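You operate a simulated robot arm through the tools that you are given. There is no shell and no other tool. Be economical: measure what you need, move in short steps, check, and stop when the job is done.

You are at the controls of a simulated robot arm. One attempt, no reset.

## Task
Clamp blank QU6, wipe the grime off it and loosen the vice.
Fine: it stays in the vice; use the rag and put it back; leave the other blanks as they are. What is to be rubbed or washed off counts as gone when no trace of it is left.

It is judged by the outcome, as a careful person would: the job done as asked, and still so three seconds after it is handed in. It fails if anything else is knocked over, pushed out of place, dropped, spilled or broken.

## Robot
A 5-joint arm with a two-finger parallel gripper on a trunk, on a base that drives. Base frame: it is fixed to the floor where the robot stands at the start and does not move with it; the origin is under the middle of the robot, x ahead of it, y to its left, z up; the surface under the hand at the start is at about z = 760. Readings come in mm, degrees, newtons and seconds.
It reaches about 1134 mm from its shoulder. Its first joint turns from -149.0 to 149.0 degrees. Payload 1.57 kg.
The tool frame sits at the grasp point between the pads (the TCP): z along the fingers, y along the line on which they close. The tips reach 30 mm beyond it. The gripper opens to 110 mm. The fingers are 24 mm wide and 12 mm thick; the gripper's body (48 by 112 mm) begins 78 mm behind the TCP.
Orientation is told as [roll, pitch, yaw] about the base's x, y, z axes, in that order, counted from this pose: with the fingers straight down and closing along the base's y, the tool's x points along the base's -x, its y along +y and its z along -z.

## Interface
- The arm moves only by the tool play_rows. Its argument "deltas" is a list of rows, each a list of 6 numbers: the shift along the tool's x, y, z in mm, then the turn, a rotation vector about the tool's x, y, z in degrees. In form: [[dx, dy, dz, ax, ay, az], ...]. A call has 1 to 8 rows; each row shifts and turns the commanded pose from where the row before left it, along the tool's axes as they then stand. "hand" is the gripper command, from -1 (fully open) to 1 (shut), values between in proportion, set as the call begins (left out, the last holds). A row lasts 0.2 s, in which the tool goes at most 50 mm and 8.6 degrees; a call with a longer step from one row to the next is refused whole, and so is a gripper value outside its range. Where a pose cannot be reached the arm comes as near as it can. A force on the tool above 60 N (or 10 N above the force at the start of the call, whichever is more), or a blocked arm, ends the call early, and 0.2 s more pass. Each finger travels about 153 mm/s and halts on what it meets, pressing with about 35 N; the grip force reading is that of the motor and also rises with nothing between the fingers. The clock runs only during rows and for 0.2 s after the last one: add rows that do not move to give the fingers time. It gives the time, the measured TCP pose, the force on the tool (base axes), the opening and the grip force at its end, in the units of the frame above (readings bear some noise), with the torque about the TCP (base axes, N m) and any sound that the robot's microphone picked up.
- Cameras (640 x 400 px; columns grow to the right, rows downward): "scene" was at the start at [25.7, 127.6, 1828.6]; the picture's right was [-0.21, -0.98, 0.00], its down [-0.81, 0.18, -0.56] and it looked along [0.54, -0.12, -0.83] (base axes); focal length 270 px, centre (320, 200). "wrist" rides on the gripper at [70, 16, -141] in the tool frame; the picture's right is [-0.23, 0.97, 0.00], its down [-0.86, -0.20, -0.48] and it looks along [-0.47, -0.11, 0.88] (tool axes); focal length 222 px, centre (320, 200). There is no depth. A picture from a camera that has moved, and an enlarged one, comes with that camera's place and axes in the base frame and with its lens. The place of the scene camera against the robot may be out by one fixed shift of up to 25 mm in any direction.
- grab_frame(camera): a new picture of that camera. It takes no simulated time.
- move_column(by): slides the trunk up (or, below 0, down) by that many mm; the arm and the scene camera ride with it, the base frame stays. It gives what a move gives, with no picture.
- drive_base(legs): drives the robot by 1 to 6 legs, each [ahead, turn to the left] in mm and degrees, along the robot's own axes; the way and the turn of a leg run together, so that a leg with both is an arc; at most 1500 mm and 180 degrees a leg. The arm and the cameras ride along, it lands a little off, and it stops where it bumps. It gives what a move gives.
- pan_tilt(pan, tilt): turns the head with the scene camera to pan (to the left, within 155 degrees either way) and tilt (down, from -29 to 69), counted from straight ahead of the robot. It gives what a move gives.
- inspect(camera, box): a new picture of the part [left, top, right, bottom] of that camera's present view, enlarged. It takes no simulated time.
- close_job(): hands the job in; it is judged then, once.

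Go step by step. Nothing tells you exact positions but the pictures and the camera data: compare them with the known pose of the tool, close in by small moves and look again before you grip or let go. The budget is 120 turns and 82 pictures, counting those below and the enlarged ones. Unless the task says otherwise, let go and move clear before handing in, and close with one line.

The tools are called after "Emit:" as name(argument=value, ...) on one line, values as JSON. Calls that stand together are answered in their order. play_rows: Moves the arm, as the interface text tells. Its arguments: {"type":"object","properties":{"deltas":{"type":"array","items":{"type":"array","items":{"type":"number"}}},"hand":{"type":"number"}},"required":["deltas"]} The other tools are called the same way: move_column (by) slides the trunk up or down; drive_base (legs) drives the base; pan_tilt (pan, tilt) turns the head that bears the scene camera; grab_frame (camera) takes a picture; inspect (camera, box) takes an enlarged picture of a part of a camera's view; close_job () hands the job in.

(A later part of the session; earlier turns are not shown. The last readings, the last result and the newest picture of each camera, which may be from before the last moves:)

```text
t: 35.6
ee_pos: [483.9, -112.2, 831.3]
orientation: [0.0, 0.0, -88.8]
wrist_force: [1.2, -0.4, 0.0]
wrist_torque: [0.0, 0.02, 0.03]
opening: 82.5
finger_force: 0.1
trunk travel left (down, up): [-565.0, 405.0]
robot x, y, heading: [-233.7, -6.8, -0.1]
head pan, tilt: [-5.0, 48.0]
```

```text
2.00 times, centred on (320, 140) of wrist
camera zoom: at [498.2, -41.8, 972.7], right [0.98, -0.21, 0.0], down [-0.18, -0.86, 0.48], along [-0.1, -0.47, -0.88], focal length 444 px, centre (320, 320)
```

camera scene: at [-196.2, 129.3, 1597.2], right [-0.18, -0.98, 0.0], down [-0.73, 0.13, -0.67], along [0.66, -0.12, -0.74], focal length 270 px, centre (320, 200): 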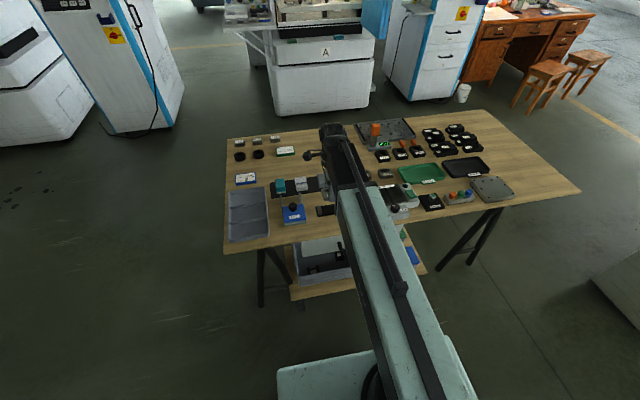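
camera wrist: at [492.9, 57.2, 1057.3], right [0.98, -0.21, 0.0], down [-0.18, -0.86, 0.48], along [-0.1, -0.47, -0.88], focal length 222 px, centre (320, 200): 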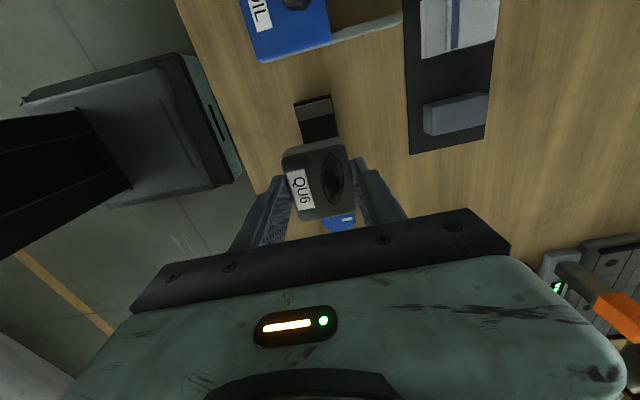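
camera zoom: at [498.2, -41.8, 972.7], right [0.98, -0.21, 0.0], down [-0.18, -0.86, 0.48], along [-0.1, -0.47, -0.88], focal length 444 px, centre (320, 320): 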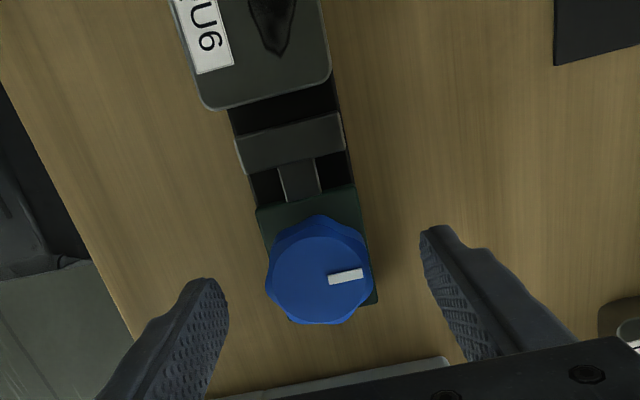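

Knob top ≈ 806 at (482.5,-110). Fine adjust, lower to TCP ≈ 822, and grip.

Emit:
play_rows(deltas=[[2, -1.3, 0, 0, 0, 0], [0, 0, 0, 0, 0, 0]])

Emit:
move_column(by=-9)

Emit:
play_rows(deltas=[[0, 0, 0, 0, 0, 0], [0, 0, 0, 0, 0, 0], [0, 0, 0, 0, 0, 0]], hand=1)

Emit:
inspect(camera="wrist", box=[160, 40, 480, 240])

```text
t: 36.2
ee_pos: [482.7, -108.3, 832.0]
orientation: [-0.1, -0.1, -88.7]
wrist_force: [-0.5, 0.4, -0.6]
wrist_torque: [-0.01, 0.0, 0.03]
opening: 82.5
finger_force: 0.0
trunk travel left (down, up): [-565.0, 405.0]
robot x, y, heading: [-231.6, -9.0, -0.2]
head pan, tilt: [-5.0, 48.0]
```

```text
t: 36.8
ee_pos: [482.9, -109.7, 823.3]
orientation: [-0.1, -0.1, -88.8]
wrist_force: [0.6, -0.6, -0.1]
wrist_torque: [-0.03, -0.03, -0.02]
opening: 82.4
finger_force: 0.0
trunk travel left (down, up): [-556.0, 414.0]
robot x, y, heading: [-229.6, -10.1, -0.2]
head pan, tilt: [-5.0, 48.0]
```

```text
t: 37.6
ee_pos: [482.3, -110.2, 822.5]
orientation: [0.0, 0.0, -88.9]
wrist_force: [4.4, 0.1, 2.1]
wrist_torque: [0.05, -0.49, -0.02]
opening: 43.7
finger_force: 45.0
trunk travel left (down, up): [-556.0, 414.0]
robot x, y, heading: [-229.0, -12.7, -0.3]
head pan, tilt: [-5.0, 48.0]
```

```text
2.00 times, centred on (320, 140) of wrist
camera zoom: at [497.3, -39.9, 963.6], right [0.98, -0.21, 0.0], down [-0.18, -0.86, 0.48], along [-0.1, -0.47, -0.88], focal length 444 px, centre (320, 320)
```

zoom: 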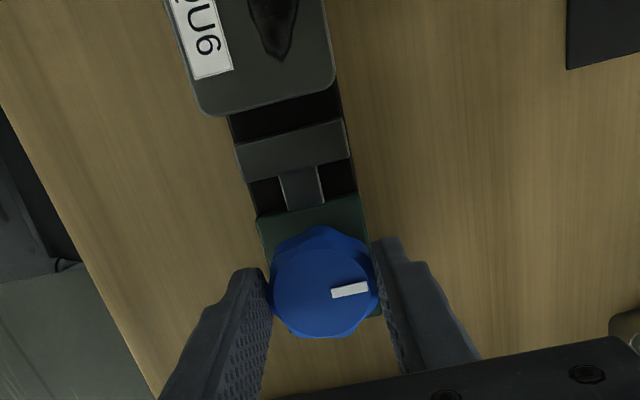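

Knob gripped. Turn clockwise (from above) 40° and look which way the jaw goes.

Emit:
play_rows(deltas=[[0, 0, 0, 0, 0, 8], [0, 0, 0, 0, 0, 8], [0, 0, 0, 0, 0, 8], [0, 0, 0, 0, 0, 8], [0, 0, 0, 0, 0, 8]])

Emit:
inspect(camera="wrist", box=[160, 40, 480, 240])

```text
t: 38.8
ee_pos: [484.1, -109.2, 822.9]
orientation: [0.2, 0.2, -128.8]
wrist_force: [31.4, -9.8, 25.1]
wrist_torque: [-0.89, -0.11, 0.11]
opening: 43.6
finger_force: 44.9
trunk travel left (down, up): [-556.0, 414.0]
robot x, y, heading: [-231.9, -5.6, -0.3]
head pan, tilt: [-5.0, 48.0]
```

```text
2.00 times, centred on (320, 140) of wrist
camera zoom: at [540.0, -66.3, 963.6], right [0.62, -0.79, 0.0], down [-0.69, -0.54, 0.48], along [-0.37, -0.3, -0.88], focal length 444 px, centre (320, 320)
```

zoom: 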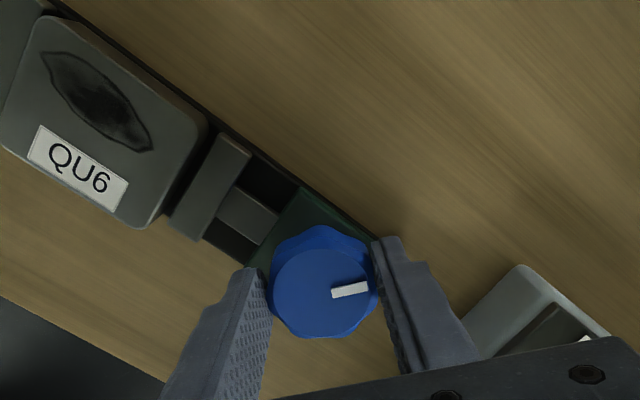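

The jaw is advancing toward the block with clockwise turning. Ease the side force by 1 mm and continue.

Emit:
play_rows(deltas=[[0.6, 0.8, 0, 0, 0, 0], [0, 0, 0, 0, 0, 8], [0, 0, 0, 0, 0, 8], [0, 0, 0, 0, 0, 8]])

Emit:
inspect(camera="wrist", box=[160, 40, 480, 240])

```text
t: 39.8
ee_pos: [484.6, -110.9, 822.0]
orientation: [0.2, 0.2, -153.0]
wrist_force: [31.5, -19.9, 27.7]
wrist_torque: [-0.89, -0.2, 0.1]
opening: 43.7
finger_force: 45.1
trunk travel left (down, up): [-556.0, 414.0]
robot x, y, heading: [-228.7, -8.0, -0.2]
head pan, tilt: [-5.0, 48.0]
```

```text
2.00 times, centred on (320, 140) of wrist
camera zoom: at [553.7, -94.0, 963.7], right [0.24, -0.97, 0.0], down [-0.85, -0.21, 0.47], along [-0.46, -0.12, -0.88], focal length 444 px, centre (320, 320)
```

zoom: 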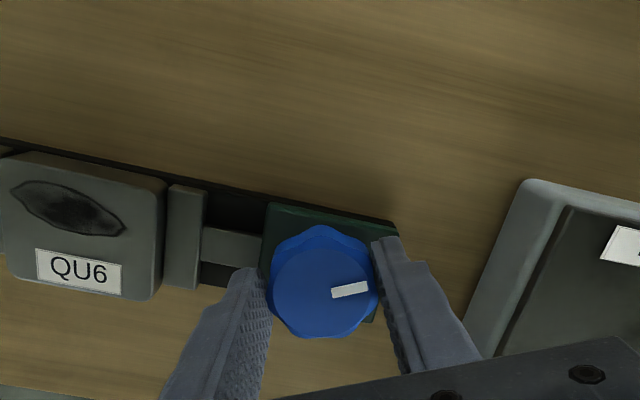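

Jaw is now touching or nearly touching the block; keep turning in small steps and watch torque.

Emit:
play_rows(deltas=[[0, 0, 0, 0, 0, 8], [0, 0, 0, 0, 0, 8], [0, 0, 0, 0, 0, 0]])

Emit:
inspect(camera="wrist", box=[120, 40, 440, 240])

```text
t: 40.6
ee_pos: [485.8, -111.2, 822.6]
orientation: [0.2, 0.3, -169.0]
wrist_force: [25.9, -25.0, 21.9]
wrist_torque: [-0.55, -1.19, 0.09]
opening: 43.4
finger_force: 44.7
trunk travel left (down, up): [-556.0, 414.0]
robot x, y, heading: [-230.4, -10.5, -0.2]
head pan, tilt: [-5.0, 48.0]
```

```text
2.00 times, centred on (280, 140) of wrist
camera zoom: at [556.0, -114.4, 963.7], right [-0.04, -1.0, 0.0], down [-0.88, 0.03, 0.47], along [-0.47, 0.02, -0.88], focal length 444 px, centre (400, 320)
```

zoom: 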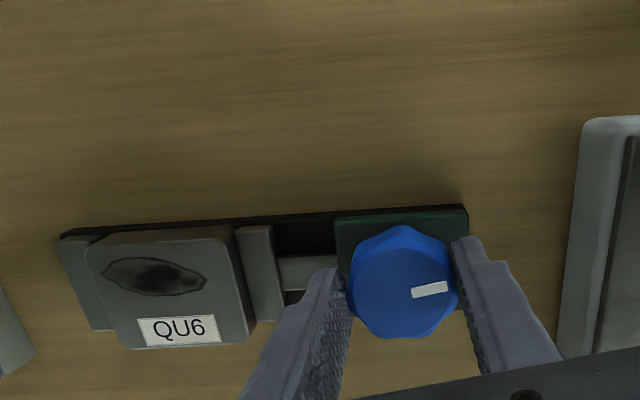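

Continue turning 16° with small lateral relief.

Emit:
play_rows(deltas=[[0.7, 0.7, 0, 0, 0, 0], [0, 0, 0, 0, 0, 8], [0, 0, 0, 0, 0, 8], [0, 0, 0, 0, 0, 0]])

Emit:
inspect(camera="wrist", box=[120, 40, 440, 240])

```text
t: 41.6
ee_pos: [485.5, -110.9, 821.6]
orientation: [0.1, -0.1, 179.2]
wrist_force: [15.2, -28.5, 11.2]
wrist_torque: [-0.43, -1.38, 0.07]
opening: 43.7
finger_force: 45.0
out of reach, approached as far as the arm can: row 3
trunk travel left (down, up): [-556.0, 414.0]
robot x, y, heading: [-233.0, -11.4, 0.1]
head pan, tilt: [-5.0, 48.0]
```

```text
2.00 times, centred on (280, 140) of wrist
camera zoom: at [554.5, -129.7, 963.4], right [-0.24, -0.97, 0.0], down [-0.85, 0.21, 0.48], along [-0.46, 0.11, -0.88], focal length 444 px, centre (400, 320)
```

zoom: 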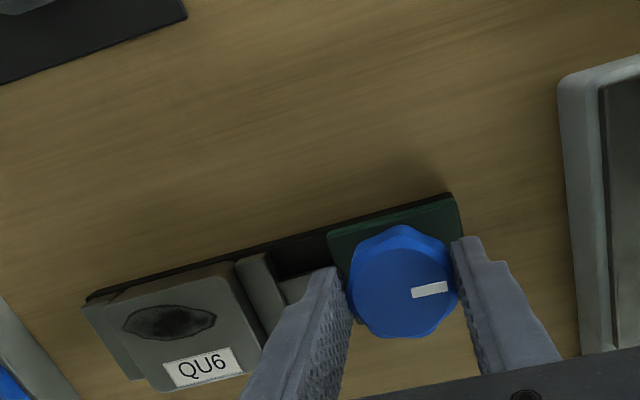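

The wrist's spin limit is reached; the jaw has travelled. I release the knob, lift a bit, turn back and regrip.

Emit:
play_rows(deltas=[[0, 0, 0, 0, 0, 0], [0, 0, 0, 0, 0, 0]], hand=-0.05)

Emit:
move_column(by=25)

Emit:
inspect(camera="wrist", box=[80, 40, 400, 240])

```text
t: 42.2
ee_pos: [484.5, -109.9, 823.1]
orientation: [-0.2, -0.2, 179.3]
wrist_force: [-0.6, -0.2, -0.4]
wrist_torque: [-0.02, -0.02, 0.0]
opening: 57.7
finger_force: 0.1
trunk travel left (down, up): [-556.0, 414.0]
robot x, y, heading: [-229.1, -9.8, 0.0]
head pan, tilt: [-5.0, 48.0]
```

```text
t: 42.9
ee_pos: [485.1, -108.7, 847.6]
orientation: [-0.1, -0.1, 179.3]
wrist_force: [0.5, -0.6, -0.1]
wrist_torque: [-0.02, 0.01, -0.02]
opening: 57.8
finger_force: 0.1
trunk travel left (down, up): [-581.0, 389.0]
robot x, y, heading: [-229.9, -9.5, -0.1]
head pan, tilt: [-5.0, 48.0]
```

```text
2.00 times, centred on (240, 140) of wrist
camera zoom: at [554.3, -127.0, 988.5], right [-0.24, -0.97, 0.0], down [-0.85, 0.21, 0.48], along [-0.47, 0.11, -0.88], focal length 444 px, centre (480, 320)
```

zoom: 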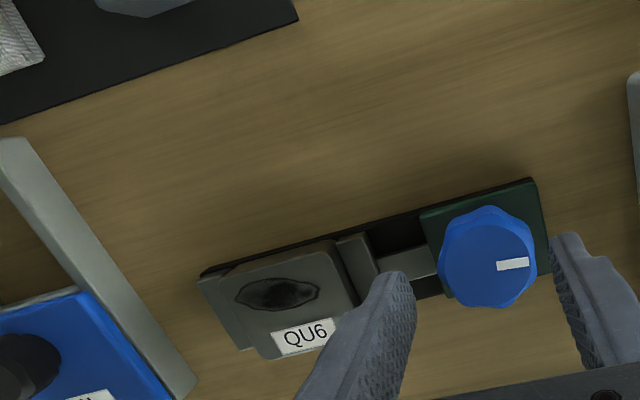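

Turn the wrist back 126° and regrip the knob.

Emit:
play_rows(deltas=[[0, 0, 0, 0, 0, -8.4], [0, 0, 0, 0, 0, -8.4], [0, 0, 0, 0, 0, -8.4], [0, 0, 0, 0, 0, -8.4], [0, 0, 0, 0, 0, -8.4], [0, 0, 0, 0, 0, -8.4], [0, 0, 0, 0, 0, -8.4], [0, 0, 0, 0, 0, -8.4]])

Emit:
play_rows(deltas=[[0, 0, 0, 0, 0, -8.4], [0, 0, 0, 0, 0, -8.4], [0, 0, 0, 0, 0, -8.4], [0, 0, 0, 0, 0, -8.4], [0, 0, 0, 0, 0, -8.4], [0, 0, 0, 0, 0, -8.4], [0, 0, 0, 0, 0, 0]])

Emit:
inspect(camera="wrist", box=[160, 40, 480, 240])

```text
t: 44.7
ee_pos: [485.2, -107.6, 847.7]
orientation: [0.0, 0.0, -113.4]
wrist_force: [-1.2, 0.4, -0.3]
wrist_torque: [0.0, 0.01, 0.0]
opening: 57.7
finger_force: 0.1
trunk travel left (down, up): [-581.0, 389.0]
robot x, y, heading: [-231.2, -10.4, -0.2]
head pan, tilt: [-5.0, 48.0]
```

```text
t: 46.3
ee_pos: [484.2, -109.8, 847.2]
orientation: [-0.1, 0.1, -63.1]
wrist_force: [0.0, -0.3, 0.0]
wrist_torque: [0.0, -0.05, -0.03]
opening: 57.6
finger_force: 0.0
trunk travel left (down, up): [-581.0, 389.0]
robot x, y, heading: [-229.5, -11.2, -0.0]
head pan, tilt: [-5.0, 48.0]
```

```text
2.00 times, centred on (320, 140) of wrist
camera zoom: at [467.6, -40.3, 988.7], right [0.97, 0.24, 0.0], down [0.21, -0.85, 0.48], along [0.11, -0.46, -0.88], focal length 444 px, centre (320, 320)
```

zoom: 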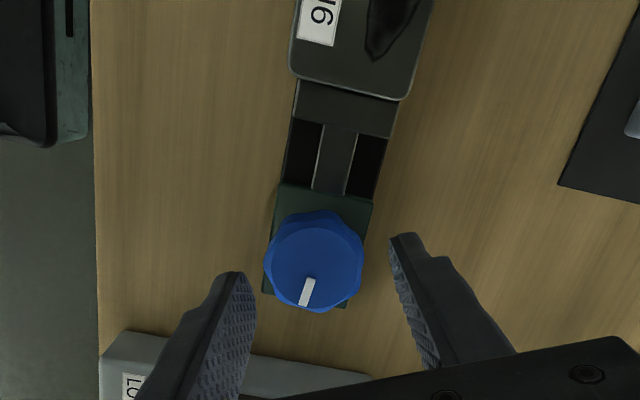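

Jaw is against the block. Regrip the knob and turn on until it resists.

Emit:
move_column(by=-24)

Emit:
play_rows(deltas=[[0, 0, 0, 0, 0, 0], [0, 0, 0, 0, 0, 0]], hand=1)

Emit:
play_rows(deltas=[[0, 0, 0, 0, 0, 8], [0, 0, 0, 0, 0, 8], [0, 0, 0, 0, 0, 0]])

Emit:
inspect(camera="wrist", box=[160, 40, 480, 240])

```text
t: 47.0
ee_pos: [484.7, -109.6, 823.4]
orientation: [-0.1, 0.0, -63.2]
wrist_force: [-1.7, -1.1, -0.5]
wrist_torque: [0.0, 0.02, -0.01]
opening: 58.0
finger_force: 0.0
trunk travel left (down, up): [-557.0, 413.0]
robot x, y, heading: [-231.0, -6.8, -0.1]
head pan, tilt: [-5.0, 48.0]
```

```text
t: 47.6
ee_pos: [481.7, -110.3, 824.4]
orientation: [-0.4, 0.0, -63.2]
wrist_force: [-28.1, -11.9, -19.0]
wrist_torque: [-0.54, 0.42, -0.05]
opening: 43.5
finger_force: 44.3
trunk travel left (down, up): [-557.0, 413.0]
robot x, y, heading: [-231.7, -9.9, -0.3]
head pan, tilt: [-5.0, 48.0]
```

```text
t: 48.4
ee_pos: [482.6, -110.7, 823.8]
orientation: [-0.4, 0.1, -79.2]
wrist_force: [-32.5, -15.6, -25.2]
wrist_torque: [0.06, 0.29, 0.0]
opening: 43.2
finger_force: 45.0
trunk travel left (down, up): [-557.0, 413.0]
robot x, y, heading: [-232.0, -9.2, 0.3]
head pan, tilt: [-5.0, 48.0]
```

```text
2.00 times, centred on (320, 140) of wrist
camera zoom: at [486.5, -40.0, 964.8], right [1.0, -0.04, -0.01], down [-0.03, -0.88, 0.48], along [-0.03, -0.48, -0.88], focal length 444 px, centre (320, 320)
```

zoom: 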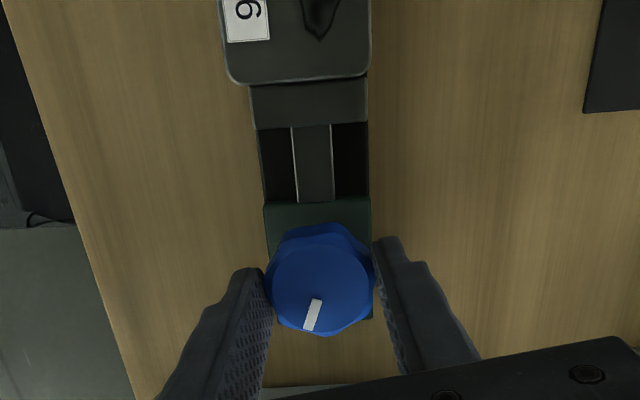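

Recentre on the knob (−2 mm x) and keep turning.

Emit:
play_rows(deltas=[[-0.3, -2.1, 0, 0, 0, 0], [0, 0, 0, 0, 0, 8], [0, 0, 0, 0, 0, 8], [0, 0, 0, 0, 0, 8], [0, 0, 0, 0, 0, 0]])

Emit:
inspect(camera="wrist", box=[120, 20, 440, 220])

```text
t: 49.6
ee_pos: [483.0, -110.5, 823.3]
orientation: [0.0, 0.0, -103.3]
wrist_force: [-9.1, -12.3, -3.3]
wrist_torque: [-0.18, 0.59, 0.02]
opening: 43.6
finger_force: 44.9
trunk travel left (down, up): [-557.0, 413.0]
robot x, y, heading: [-229.0, -8.1, -0.1]
head pan, tilt: [-5.0, 48.0]
```

```text
2.00 times, centred on (280, 120) of wrist
camera zoom: at [514.8, -47.4, 964.9], right [0.9, -0.44, 0.0], down [-0.39, -0.79, 0.48], along [-0.21, -0.43, -0.88], focal length 444 px, centre (400, 360)
```

zoom: 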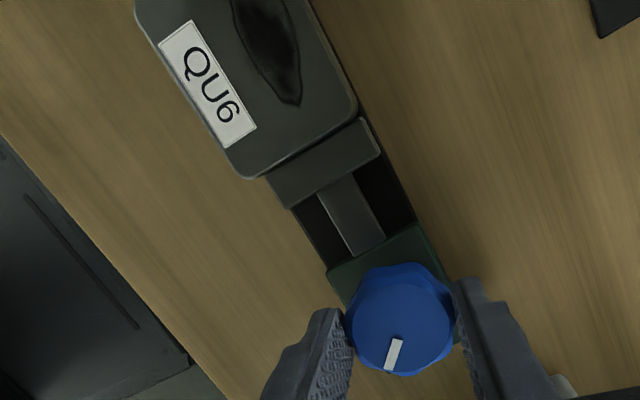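

No resistance yet; continue.

Emit:
play_rows(deltas=[[0, 0, 0, 0, 0, 8], [0, 0, 0, 0, 0, 8], [0, 0, 0, 0, 0, 8], [0, 0, 0, 0, 0, 0]])

Emit:
inspect(camera="wrist", box=[80, 20, 400, 220])

```text
t: 50.6
ee_pos: [484.2, -109.3, 823.9]
orientation: [0.1, 0.1, -127.2]
wrist_force: [25.7, -2.2, 19.9]
wrist_torque: [0.19, -0.76, 1.14]
opening: 43.5
finger_force: 44.7
trunk travel left (down, up): [-557.0, 413.0]
robot x, y, heading: [-229.3, -12.1, -0.2]
head pan, tilt: [-5.0, 48.0]
```

```text
2.00 times, centred on (240, 120) of wrist
camera zoom: at [539.2, -64.4, 965.0], right [0.64, -0.77, 0.0], down [-0.68, -0.56, 0.48], along [-0.37, -0.3, -0.88], focal length 444 px, centre (480, 360)
```

zoom: 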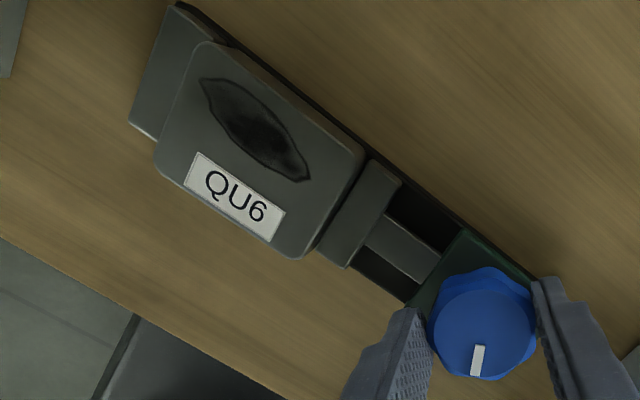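

Torque has risen to 1.1 N·m: it is clamping. One more nudge to make it firm.

Emit:
play_rows(deltas=[[0, 0, 0, 0, 0, 6], [0, 0, 0, 0, 0, 0], [0, 0, 0, 0, 0, 0]])

Emit:
inspect(camera="wrist", box=[80, 20, 400, 220])

```text
t: 51.4
ee_pos: [483.4, -110.6, 822.8]
orientation: [0.0, -0.1, -133.1]
wrist_force: [23.3, -6.2, 11.0]
wrist_torque: [-0.06, -0.38, 0.71]
opening: 43.6
finger_force: 45.3
trunk travel left (down, up): [-557.0, 413.0]
robot x, y, heading: [-230.9, -8.3, -0.2]
head pan, tilt: [-5.0, 48.0]
```

```text
2.00 times, centred on (240, 120) of wrist
camera zoom: at [543.6, -71.3, 964.0], right [0.55, -0.83, 0.0], down [-0.73, -0.49, 0.48], along [-0.4, -0.27, -0.88], focal length 444 px, centre (480, 360)
```

zoom: 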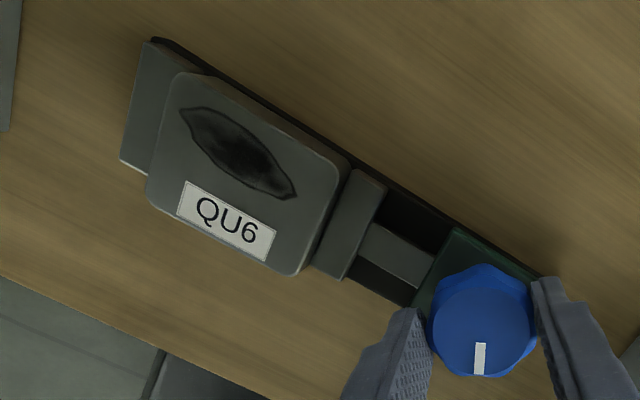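

The fingers now slip on the tight knob: QU6 is clamped. Release the knob, lift, turn the wrist back to yaw ≈ 0 and move to view the rag.

Emit:
play_rows(deltas=[[0, 0, 0, 0, 0, 0], [0, 0, 0, 0, 0, 0]], hand=-0.05)

Emit:
move_column(by=110)

Emit:
play_rows(deltas=[[0, 0, 0, 0, 0, -8.4], [0, 0, 0, 0, 0, -8.4], [0, 0, 0, 0, 0, -8.4], [0, 0, 0, 0, 0, -8.4], [0, 0, 0, 0, 0, -8.4], [0, 0, 0, 0, 0, -8.4], [0, 0, 0, 0, 0, -8.4], [0, 0, 0, 0, 0, -8.4]])

Emit:
play_rows(deltas=[[0, 0, 0, 0, 0, -8.4], [0, 0, 0, 0, 0, -8.4], [0, 0, 0, 0, 0, -8.4], [0, 0, 0, 0, 0, -8.4], [0, 0, 0, 0, 0, -8.4], [0, 0, 0, 0, 0, -8.4], [0, 0, 0, 0, 0, -8.4], [0, 0, 0, 0, 0, -8.4]])

```text
t: 52.0
ee_pos: [482.5, -111.0, 822.3]
orientation: [-0.1, 0.0, -133.0]
wrist_force: [0.2, -0.1, -0.2]
wrist_torque: [-0.01, -0.01, -0.03]
opening: 57.9
finger_force: 0.0
trunk travel left (down, up): [-557.0, 413.0]
robot x, y, heading: [-229.8, -13.3, -0.2]
head pan, tilt: [-5.0, 48.0]
```

```text
t: 53.4
ee_pos: [482.0, -109.3, 933.3]
orientation: [-0.1, -0.2, -133.2]
wrist_force: [0.3, -0.2, 0.2]
wrist_torque: [0.0, 0.03, 0.0]
opening: 57.9
finger_force: 0.0
trunk travel left (down, up): [-667.0, 303.0]
robot x, y, heading: [-229.8, -13.2, 0.0]
head pan, tilt: [-5.0, 48.0]
```

```text
t: 55.2
ee_pos: [483.1, -110.3, 933.5]
orientation: [0.1, 0.0, -65.8]
wrist_force: [-0.4, -0.4, -0.5]
wrist_torque: [-0.01, -0.03, 0.01]
opening: 57.8
finger_force: 0.1
trunk travel left (down, up): [-667.0, 303.0]
robot x, y, heading: [-231.3, -12.7, -0.1]
head pan, tilt: [-5.0, 48.0]
```

```text
t: 57.0
ee_pos: [481.7, -110.6, 933.5]
orientation: [0.0, 0.1, 1.4]
wrist_force: [0.7, 0.1, 0.6]
wrist_torque: [0.04, 0.02, 0.01]
opening: 57.8
finger_force: 0.0
trunk travel left (down, up): [-667.0, 303.0]
robot x, y, heading: [-233.4, -10.4, 0.2]
head pan, tilt: [-5.0, 48.0]
```

Move above the rag and look.

Emit:
play_rows(deltas=[[-24, 32, 0, 0, 0, 0], [-24, 32, 0, 0, 0, 0], [-24, 32, 0, 0, 0, 0], [-24, 32, 0, 0, 0, 0], [-24, 32, 0, 0, 0, 0], [-24, 32, 0, 0, 0, 0], [0, 0, 0, 0, 0, 0]], hand=-0.55)

Emit:
grab_frame(camera="wrist")

```text
t: 58.6
ee_pos: [625.4, 86.5, 933.5]
orientation: [0.0, 0.1, 1.2]
wrist_force: [0.3, -0.1, -0.2]
wrist_torque: [0.03, 0.01, -0.02]
opening: 85.5
finger_force: 0.1
trunk travel left (down, up): [-667.0, 303.0]
robot x, y, heading: [-230.7, -13.9, -0.1]
head pan, tilt: [-5.0, 48.0]
```

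```text
31 pictures are left
camera wrist: at [554.7, 101.9, 1074.7], right [0.21, 0.98, 0.0], down [0.86, -0.18, 0.48], along [0.47, -0.1, -0.88], focal length 222 px, centre (320, 200)
```

wrist: 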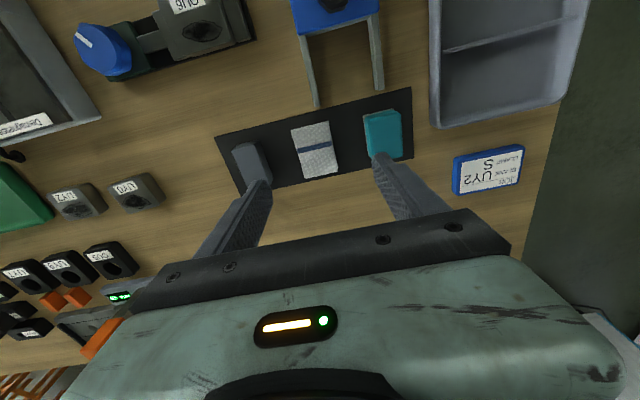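

Rag centre ≈ (638,77), 52 mm wide in y. Align and lower around it.

Emit:
play_rows(deltas=[[-12.6, -9.5, 0, 0, 0, -0.8], [0, 0, 0, 0, 0, 0]])

Emit:
move_column(by=-125)

Emit:
inspect(camera="wrist", box=[160, 80, 480, 280])

```text
t: 59.2
ee_pos: [635.7, 76.7, 933.4]
orientation: [-0.1, 0.1, 2.0]
wrist_force: [0.5, -0.1, 0.0]
wrist_torque: [-0.03, -0.01, 0.0]
opening: 85.4
finger_force: 0.1
trunk travel left (down, up): [-667.0, 303.0]
robot x, y, heading: [-231.7, -10.9, 0.0]
head pan, tilt: [-5.0, 48.0]
```

```text
t: 60.8
ee_pos: [635.8, 76.9, 807.5]
orientation: [0.0, 0.0, 2.0]
wrist_force: [-0.6, 0.2, -0.1]
wrist_torque: [-0.01, 0.04, -0.01]
opening: 85.3
finger_force: 0.0
trunk travel left (down, up): [-542.0, 428.0]
robot x, y, heading: [-234.0, -10.4, -0.4]
head pan, tilt: [-5.0, 48.0]
```

```text
2.00 times, centred on (320, 180) of wrist
camera zoom: at [566.3, 90.0, 949.8], right [0.19, 0.98, 0.0], down [0.86, -0.17, 0.48], along [0.47, -0.09, -0.88], focal length 444 px, centre (320, 240)
```

zoom: 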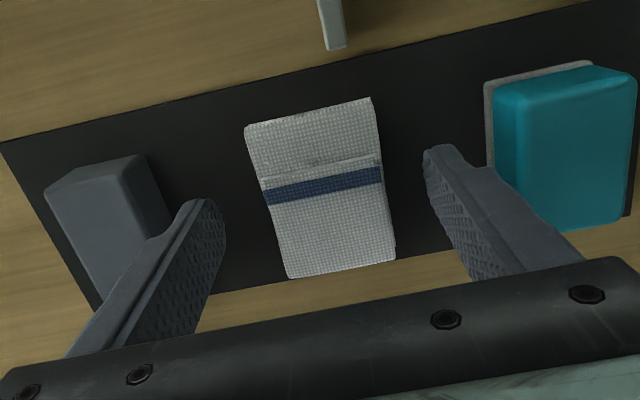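

Rag centred between the fingers, neighbours clear. Lower so the tips are ~3 mm above the mat and grip.

Emit:
move_column(by=-12)

Emit:
play_rows(deltas=[[0, 0, 0, 0, 0, 0], [0, 0, 0, 0, 0, 0], [0, 0, 0, 0, 0, 0]], hand=1)

Emit:
inspect(camera="wrist", box=[160, 80, 480, 280])

```text
t: 61.4
ee_pos: [636.3, 76.5, 795.9]
orientation: [0.0, 0.1, 2.1]
wrist_force: [-0.1, -0.2, 0.0]
wrist_torque: [0.03, 0.02, 0.0]
opening: 85.6
finger_force: 0.1
trunk travel left (down, up): [-530.0, 440.0]
robot x, y, heading: [-228.4, -11.7, -0.4]
head pan, tilt: [-5.0, 48.0]
```

```text
t: 62.2
ee_pos: [637.1, 76.0, 796.2]
orientation: [0.0, 0.0, 1.9]
wrist_force: [0.0, 0.7, 0.4]
wrist_torque: [0.02, 0.02, 0.01]
opening: 48.6
finger_force: 35.2
trunk travel left (down, up): [-530.0, 440.0]
robot x, y, heading: [-230.5, -9.1, -0.2]
head pan, tilt: [-5.0, 48.0]
```

```text
2.00 times, centred on (320, 180) of wrist
camera zoom: at [566.3, 90.0, 937.8], right [0.19, 0.98, 0.0], down [0.86, -0.17, 0.48], along [0.47, -0.09, -0.88], focal length 444 px, centre (320, 240)
```

zoom: 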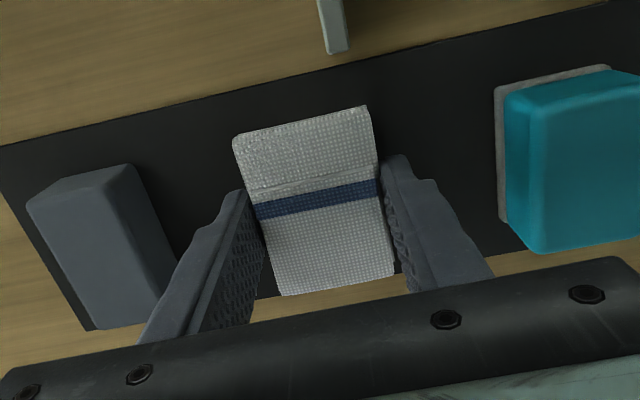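

Rag held (48.6 mm). Lift and carry it over QU6.

Emit:
move_column(by=120)

Emit:
play_rows(deltas=[[25.6, -13, 0, 0, 0, 0], [25.6, -13, 0, 0, 0, 0], [25.6, -13, 0, 0, 0, 0], [25.6, -13, 0, 0, 0, 0], [25.6, -13, 0, 0, 0, 0], [25.6, -13, 0, 0, 0, 0], [0, 0, -15, 0, 0, 0], [0, 0, 0, 0, 0, 0]])

Emit:
grab_frame(camera="wrist")

```text
t: 63.7
ee_pos: [636.2, 76.9, 916.6]
orientation: [0.0, 0.2, 1.9]
wrist_force: [0.0, 0.3, -0.7]
wrist_torque: [-0.01, 0.0, 0.0]
opening: 48.8
finger_force: 34.7
trunk travel left (down, up): [-650.0, 320.0]
robot x, y, heading: [-232.3, -8.9, -0.0]
head pan, tilt: [-5.0, 48.0]
```

```text
t: 65.5
ee_pos: [488.8, -6.8, 917.3]
orientation: [0.0, 0.1, 1.9]
wrist_force: [-0.3, -0.4, -1.1]
wrist_torque: [-0.04, -0.03, -0.03]
opening: 48.8
finger_force: 35.1
out of reach, approached as far as the arm can: row 7
trunk travel left (down, up): [-650.0, 320.0]
robot x, y, heading: [-233.5, -13.1, -0.1]
head pan, tilt: [-5.0, 48.0]
```

```text
28 pictures are left
camera wrist: at [417.2, 6.5, 1057.7], right [0.19, 0.98, 0.0], down [0.86, -0.17, 0.48], along [0.47, -0.09, -0.88], focal length 222 px, centre (320, 200)
```

wrist: 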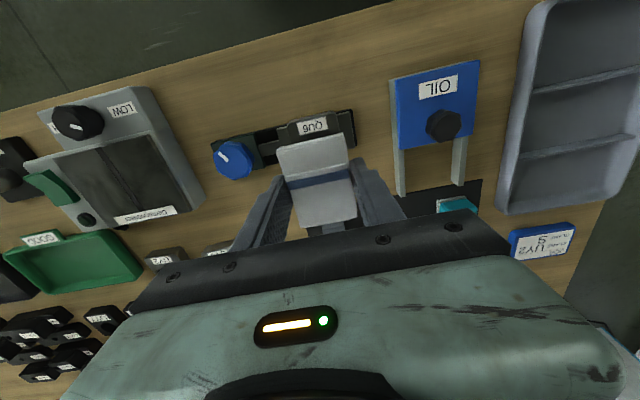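

Rag is over the block. Lower to just above contact, then in small steps.

Emit:
move_column(by=-85)

Emit:
move_column(by=-4)

Emit:
inspect(camera="wrist", box=[160, 80, 480, 280])

```text
t: 66.7
ee_pos: [488.3, -6.1, 830.8]
orientation: [0.0, 0.1, 2.1]
wrist_force: [-0.2, 0.5, -0.7]
wrist_torque: [-0.02, 0.02, 0.0]
opening: 48.8
finger_force: 35.0
trunk travel left (down, up): [-565.0, 405.0]
robot x, y, heading: [-227.7, -10.7, -0.2]
head pan, tilt: [-5.0, 48.0]
```

```text
t: 67.2
ee_pos: [488.1, -5.4, 827.4]
orientation: [0.0, 0.1, 2.1]
wrist_force: [-0.5, -0.3, -0.7]
wrist_torque: [0.0, -0.02, 0.03]
opening: 48.9
finger_force: 35.2
trunk travel left (down, up): [-561.0, 409.0]
robot x, y, heading: [-233.6, -13.1, -0.2]
head pan, tilt: [-5.0, 48.0]
```

```text
2.00 times, centred on (320, 180) of wrist
camera zoom: at [417.2, 6.5, 968.8], right [0.19, 0.98, 0.0], down [0.86, -0.17, 0.48], along [0.47, -0.09, -0.88], focal length 444 px, centre (320, 240)
```

zoom: 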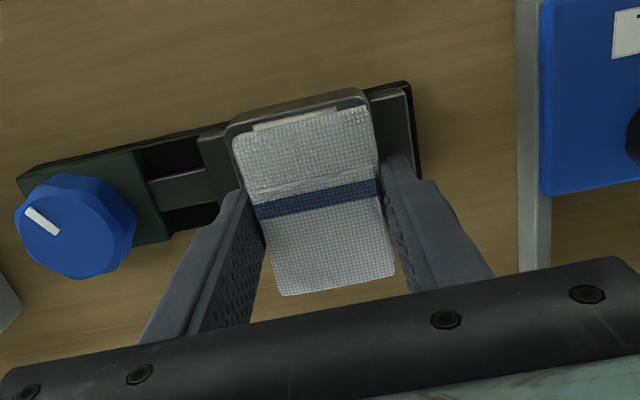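

Just above contact. Lower 1 mm at a time until a light force shows.

Emit:
move_column(by=-2)

Emit:
move_column(by=-1)

```text
t: 67.7
ee_pos: [488.1, -6.8, 825.1]
orientation: [0.0, 0.1, 2.0]
wrist_force: [-0.7, 0.3, -0.4]
wrist_torque: [-0.01, -0.04, 0.01]
opening: 48.8
finger_force: 35.3
trunk travel left (down, up): [-559.0, 411.0]
robot x, y, heading: [-233.2, -9.2, -0.3]
head pan, tilt: [-5.0, 48.0]
```

```text
t: 68.2
ee_pos: [486.7, -7.5, 825.0]
orientation: [-0.1, 0.0, 2.0]
wrist_force: [5.5, 0.2, 15.2]
wrist_torque: [-0.03, 0.08, 0.01]
opening: 49.1
finger_force: 35.5
trunk travel left (down, up): [-558.0, 412.0]
robot x, y, heading: [-228.9, -8.2, -0.2]
head pan, tilt: [-5.0, 48.0]
```

Contact with ~15 N. Rub back and forth.

Emit:
play_rows(deltas=[[0, 12, 0, 0, 0, 0], [0, -12, 0, 0, 0, 0], [0, -12, 0, 0, 0, 0], [0, 12, 0, 0, 0, 0], [0, 12, 0, 0, 0, 0], [0, -12, 0, 0, 0, 0], [0, -12, 0, 0, 0, 0], [0, 12, 0, 0, 0, 0]])

Emit:
play_rows(deltas=[[10, 0, 0, 0, 0, 0], [-10, 0, 0, 0, 0, 0], [-10, 0, 0, 0, 0, 0], [10, 0, 0, 0, 0, 0], [10, 10, 0, 0, 0, 0], [-20, -20, 0, 0, 0, 0], [20, 0, 0, 0, 0, 0], [-10, 10, 0, 0, 0, 0]])

Emit:
inspect(camera="wrist", box=[160, 80, 480, 280])

```text
t: 70.0
ee_pos: [484.8, -8.7, 825.0]
orientation: [0.0, 0.0, 2.0]
wrist_force: [0.0, -5.6, 13.5]
wrist_torque: [-0.1, 0.04, -0.03]
opening: 48.5
finger_force: 34.4
trunk travel left (down, up): [-558.0, 412.0]
robot x, y, heading: [-230.6, -11.1, -0.2]
head pan, tilt: [-5.0, 48.0]
```

```text
t: 71.8
ee_pos: [484.7, -6.0, 824.2]
orientation: [0.0, 0.1, 2.0]
wrist_force: [-4.3, -2.8, 8.5]
wrist_torque: [-0.06, 0.02, -0.07]
opening: 48.7
finger_force: 35.6
trunk travel left (down, up): [-558.0, 412.0]
robot x, y, heading: [-228.8, -8.2, 0.4]
head pan, tilt: [-5.0, 48.0]
```

```text
2.00 times, centred on (320, 180) of wrist
camera zoom: at [415.0, 6.6, 966.4], right [0.19, 0.98, 0.0], down [0.86, -0.17, 0.48], along [0.47, -0.09, -0.88], focal length 444 px, centre (320, 240)
```

zoom: 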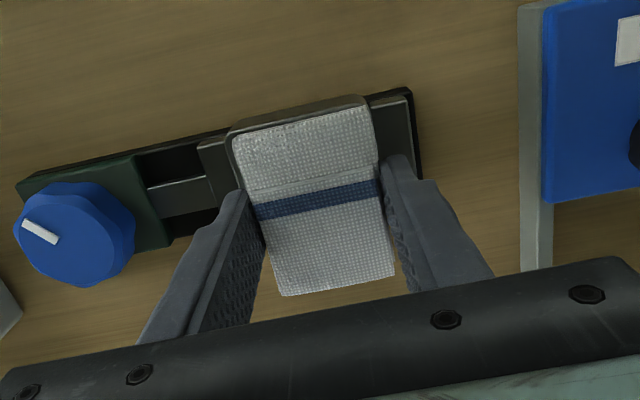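

Lift and shift forward to see whether the grime is gone.

Emit:
move_column(by=40)

Emit:
play_rows(deltas=[[-40, 0, 0, 0, 0, 0], [-40, 0, 0, 0, 0, 0], [0, 0, 0, 0, 0, 0]])

Emit:
inspect(camera="wrist", box=[240, 20, 400, 120])

```text
t: 72.7
ee_pos: [485.2, -6.2, 864.1]
orientation: [0.0, 0.2, 2.0]
wrist_force: [-0.4, 0.2, 0.5]
wrist_torque: [0.03, 0.01, -0.03]
opening: 48.7
finger_force: 35.0
trunk travel left (down, up): [-598.0, 372.0]
robot x, y, heading: [-227.1, -8.6, -0.1]
head pan, tilt: [-5.0, 48.0]
```

```text
t: 73.5
ee_pos: [563.4, -2.1, 864.0]
orientation: [-0.1, 0.2, 2.0]
wrist_force: [0.4, -0.3, -1.1]
wrist_torque: [-0.02, 0.03, 0.01]
opening: 48.8
finger_force: 35.1
trunk travel left (down, up): [-598.0, 372.0]
robot x, y, heading: [-228.0, -10.1, -0.0]
head pan, tilt: [-5.0, 48.0]
```

```text
4.00 times, centred on (320, 70) of wrist
camera zoom: at [494.0, 10.5, 1005.6], right [0.19, 0.98, 0.0], down [0.86, -0.17, 0.48], along [0.47, -0.09, -0.88], focal length 888 px, centre (320, 720)
```

zoom: 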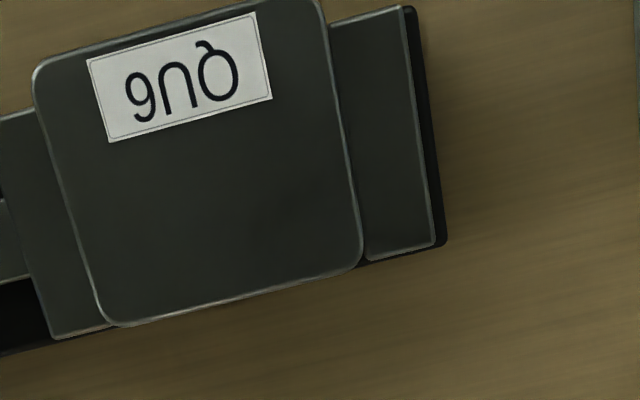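

The grime seems nearly or entirely gone; look closer for traces.

Emit:
inspect(camera="wrist", box=[244, 35, 340, 105])

```text
5.71 times, centred on (292, 70) of wrist
camera zoom: at [494.0, 10.5, 1005.6], right [0.19, 0.98, 0.0], down [0.86, -0.17, 0.48], along [0.47, -0.09, -0.88], focal length 1269 px, centre (480, 943)
```

zoom: 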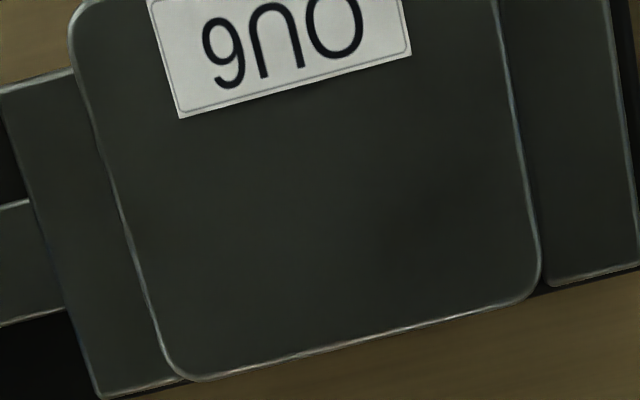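

No clear trace, but a faint shade toward the right end can't be excluded, so I rub once more to be safe.

Emit:
play_rows(deltas=[[40, -1, 0, 0, 0, 0], [37, -1, 0, 0, 0, 0], [0, 0, 0, 0, 0, 0]])

Emit:
move_column(by=-40)

Emit:
play_rows(deltas=[[0, 15, 0, 0, 0, 0], [0, -15, 0, 0, 0, 0], [0, -15, 0, 0, 0, 0], [0, 15, 0, 0, 0, 0], [0, 15, 0, 0, 0, 0], [0, -15, 0, 0, 0, 0], [0, -15, 0, 0, 0, 0], [0, 15, 0, 0, 0, 0]])

Emit:
play_rows(deltas=[[-8, 15, 0, 0, 0, 0], [0, -15, 0, 0, 0, 0], [0, -15, 0, 0, 0, 0], [14, 0, 0, 0, 0, 0], [0, 15, 0, 0, 0, 0], [0, 15, 0, 0, 0, 0], [-14, 0, 0, 0, 0, 0], [8, -15, 0, 0, 0, 0]])

Emit:
play_rows(deltas=[[12, 10, 0, 0, 0, 0], [-20, 0, 0, 0, 0, 0], [20, 0, 0, 0, 0, 0], [-20, -10, 0, 0, 0, 0], [20, 0, 0, 0, 0, 0], [-20, -10, 0, 0, 0, 0], [20, 0, 0, 0, 0, 0], [-12, 10, 0, 0, 0, 0]])

```text
t: 74.3
ee_pos: [487.5, -7.2, 865.1]
orientation: [0.0, 0.1, 2.1]
wrist_force: [-0.6, -0.3, -1.0]
wrist_torque: [0.01, 0.01, 0.03]
opening: 48.6
finger_force: 35.0
trunk travel left (down, up): [-598.0, 372.0]
robot x, y, heading: [-234.4, -12.1, 0.3]
head pan, tilt: [-5.0, 48.0]
```

```text
t: 75.1
ee_pos: [487.5, -6.6, 826.0]
orientation: [0.0, 0.1, 2.0]
wrist_force: [3.0, 0.4, 11.0]
wrist_torque: [0.02, -0.15, -0.02]
opening: 49.0
finger_force: 34.7
trunk travel left (down, up): [-558.0, 412.0]
robot x, y, heading: [-233.4, -10.1, -0.1]
head pan, tilt: [-5.0, 48.0]
```

```text
t: 76.9
ee_pos: [488.2, -6.5, 824.9]
orientation: [0.0, 0.1, 2.0]
wrist_force: [0.5, -2.6, 8.8]
wrist_torque: [-0.07, 0.0, 0.03]
opening: 48.8
finger_force: 35.0
trunk travel left (down, up): [-558.0, 412.0]
robot x, y, heading: [-230.0, -9.7, -0.2]
head pan, tilt: [-5.0, 48.0]
```

```text
t: 78.7
ee_pos: [486.6, -6.0, 825.6]
orientation: [0.0, 0.0, 2.1]
wrist_force: [1.7, 2.4, 7.9]
wrist_torque: [0.09, -0.07, -0.04]
opening: 48.6
finger_force: 35.1
trunk travel left (down, up): [-558.0, 412.0]
robot x, y, heading: [-231.9, -10.8, -0.2]
head pan, tilt: [-5.0, 48.0]
```

```text
t: 80.5
ee_pos: [487.5, -8.9, 823.7]
orientation: [0.0, 0.1, 2.0]
wrist_force: [-1.8, -0.6, 4.4]
wrist_torque: [-0.02, 0.03, -0.02]
opening: 48.8
finger_force: 34.7
trunk travel left (down, up): [-558.0, 412.0]
robot x, y, heading: [-227.9, -9.0, -0.2]
head pan, tilt: [-5.0, 48.0]
```

Rubbed over the whole face; lift and look again.

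Emit:
move_column(by=40)

Emit:
play_rows(deltas=[[-40, 0, 0, 0, 0, 0], [-40, 0, 0, 0, 0, 0], [0, 0, 0, 0, 0, 0]])

Emit:
inspect(camera="wrist", box=[244, 25, 340, 105])

Emit:
grab_frame(camera="wrist")

```text
t: 81.3
ee_pos: [488.4, -7.7, 864.8]
orientation: [0.0, 0.1, 2.0]
wrist_force: [0.0, 0.2, -0.1]
wrist_torque: [-0.02, 0.01, 0.01]
opening: 48.7
finger_force: 34.9
trunk travel left (down, up): [-598.0, 372.0]
robot x, y, heading: [-228.2, -13.1, -0.0]
head pan, tilt: [-5.0, 48.0]
```

```text
t: 82.1
ee_pos: [567.4, -4.9, 863.5]
orientation: [0.0, 0.0, 2.0]
wrist_force: [0.2, 0.4, -0.6]
wrist_torque: [-0.01, 0.02, -0.02]
opening: 48.7
finger_force: 35.1
trunk travel left (down, up): [-598.0, 372.0]
robot x, y, heading: [-228.4, -9.2, 0.2]
head pan, tilt: [-5.0, 48.0]
```

```text
5.00 times, centred on (292, 65) of wrist
camera zoom: at [497.9, 8.3, 1005.6], right [0.19, 0.98, 0.0], down [0.86, -0.17, 0.48], along [0.47, -0.09, -0.88], focal length 1111 px, centre (460, 875)
```

zoom: 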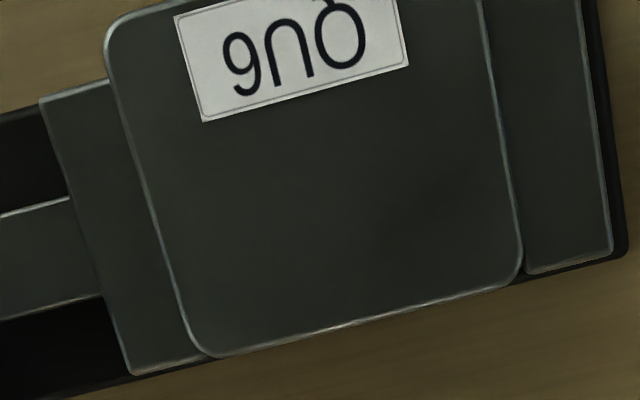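

```text
22 pictures are left
camera wrist: at [497.9, 8.3, 1005.6], right [0.19, 0.98, 0.0], down [0.86, -0.17, 0.48], along [0.47, -0.09, -0.88], focal length 222 px, centre (320, 200)
```

wrist: 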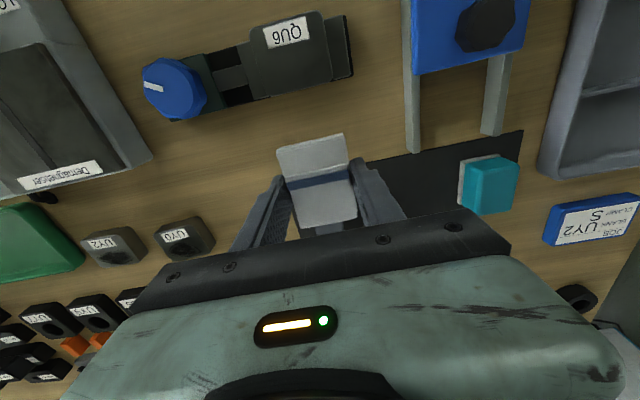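

QU6 is clean. Carry the rag back to its place on the mat.

Emit:
move_column(by=40)

Emit:
play_rows(deltas=[[-24.3, 26.3, 0, 0, 0, 0], [-24.3, 26.3, 0, 0, 0, 0], [-24.3, 26.3, 0, 0, 0, 0], [0, 0, 0, 0, 0, 0], [0, 0, 0, 0, 0, 0]])

```text
t: 83.0
ee_pos: [567.5, -6.0, 904.6]
orientation: [0.1, 0.1, 1.9]
wrist_force: [0.4, -0.1, -0.8]
wrist_torque: [-0.01, 0.01, 0.01]
opening: 48.7
finger_force: 35.5
trunk travel left (down, up): [-638.0, 332.0]
robot x, y, heading: [-231.6, -9.6, -0.1]
head pan, tilt: [-5.0, 48.0]
```

```text
t: 84.2
ee_pos: [639.7, 77.6, 906.0]
orientation: [0.0, 0.1, 1.9]
wrist_force: [0.0, 0.1, -0.2]
wrist_torque: [-0.02, 0.03, 0.03]
opening: 48.8
finger_force: 35.1
trunk travel left (down, up): [-638.0, 332.0]
robot x, y, heading: [-230.6, -13.7, -0.4]
head pan, tilt: [-5.0, 48.0]
```

Adjust to the pick-up spot (636.3, 76.5) and lower.

Emit:
play_rows(deltas=[[2.5, -0.7, 0, 0, 0, 0], [0, 0, 0, 0, 0, 0]])

Emit:
move_column(by=-104)

Emit:
inspect(camera="wrist", box=[160, 80, 480, 280])

```text
t: 84.8
ee_pos: [636.1, 77.5, 903.1]
orientation: [0.0, 0.1, 1.9]
wrist_force: [0.7, -0.3, -1.2]
wrist_torque: [0.0, 0.01, -0.02]
opening: 48.8
finger_force: 35.2
trunk travel left (down, up): [-638.0, 332.0]
robot x, y, heading: [-228.6, -10.2, -0.0]
head pan, tilt: [-5.0, 48.0]
```

```text
t: 86.1
ee_pos: [636.6, 76.2, 800.1]
orientation: [0.0, 0.1, 2.0]
wrist_force: [-0.7, -0.1, -0.9]
wrist_torque: [0.0, 0.02, 0.01]
opening: 49.0
finger_force: 34.8
trunk travel left (down, up): [-534.0, 436.0]
robot x, y, heading: [-231.1, -11.2, -0.1]
head pan, tilt: [-5.0, 48.0]
```

```text
2.00 times, centred on (320, 180) of wrist
camera zoom: at [565.8, 89.4, 941.8], right [0.19, 0.98, 0.0], down [0.86, -0.17, 0.48], along [0.47, -0.09, -0.88], focal length 444 px, centre (320, 240)
```

zoom: 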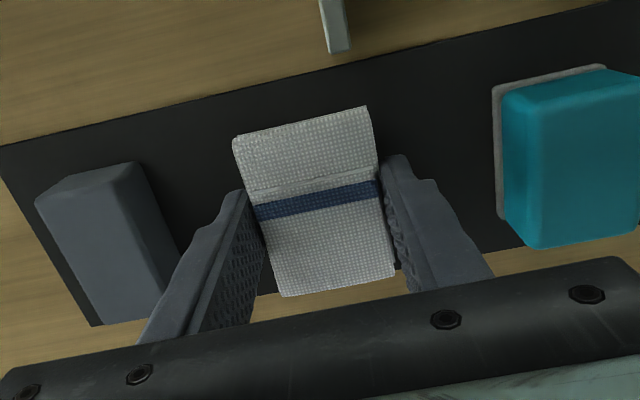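

Right over its place. Lower the last few mm, release with moderate opening, and lift.

Emit:
move_column(by=-3.5)

Emit:
play_rows(deltas=[[0, 0, 0, 0, 0, 0], [0, 0, 0, 0, 0, 0]], hand=-0.5)

Emit:
move_column(by=130)

Emit:
grab_frame(camera="wrist")

```text
t: 86.7
ee_pos: [635.9, 75.5, 797.1]
orientation: [0.0, 0.1, 2.1]
wrist_force: [0.2, -0.2, -0.9]
wrist_torque: [-0.01, -0.02, 0.01]
opening: 48.9
finger_force: 35.1
trunk travel left (down, up): [-530.0, 440.0]
robot x, y, heading: [-232.0, -9.4, -0.2]
head pan, tilt: [-5.0, 48.0]
```

```text
t: 87.2
ee_pos: [635.5, 76.6, 798.0]
orientation: [0.1, 0.1, 2.0]
wrist_force: [0.3, 0.3, 0.0]
wrist_torque: [0.01, -0.03, -0.03]
opening: 82.5
finger_force: 0.0
trunk travel left (down, up): [-530.0, 440.0]
robot x, y, heading: [-232.8, -9.1, -0.0]
head pan, tilt: [-5.0, 48.0]
```

```text
t: 88.8
ee_pos: [635.8, 76.6, 927.6]
orientation: [0.0, 0.1, 1.9]
wrist_force: [0.6, -0.3, -0.5]
wrist_torque: [0.01, -0.01, 0.0]
opening: 82.6
finger_force: 0.1
trunk travel left (down, up): [-660.0, 310.0]
robot x, y, heading: [-231.8, -12.0, -0.1]
head pan, tilt: [-5.0, 48.0]
```

```text
20 pictures are left
camera wrist: at [565.8, 89.4, 1068.2], right [0.19, 0.98, 0.0], down [0.86, -0.17, 0.48], along [0.47, -0.09, -0.88], focal length 222 px, centre (320, 200)
```

wrist: 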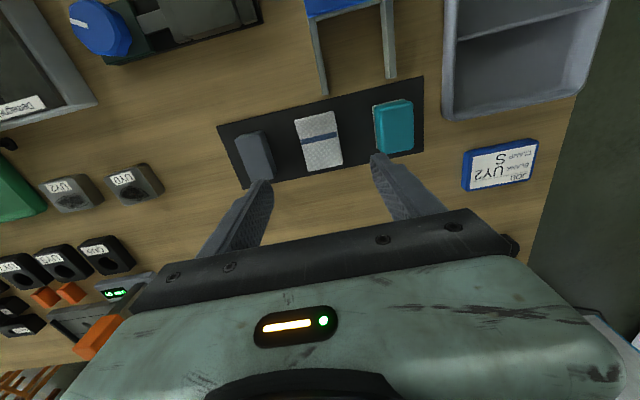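

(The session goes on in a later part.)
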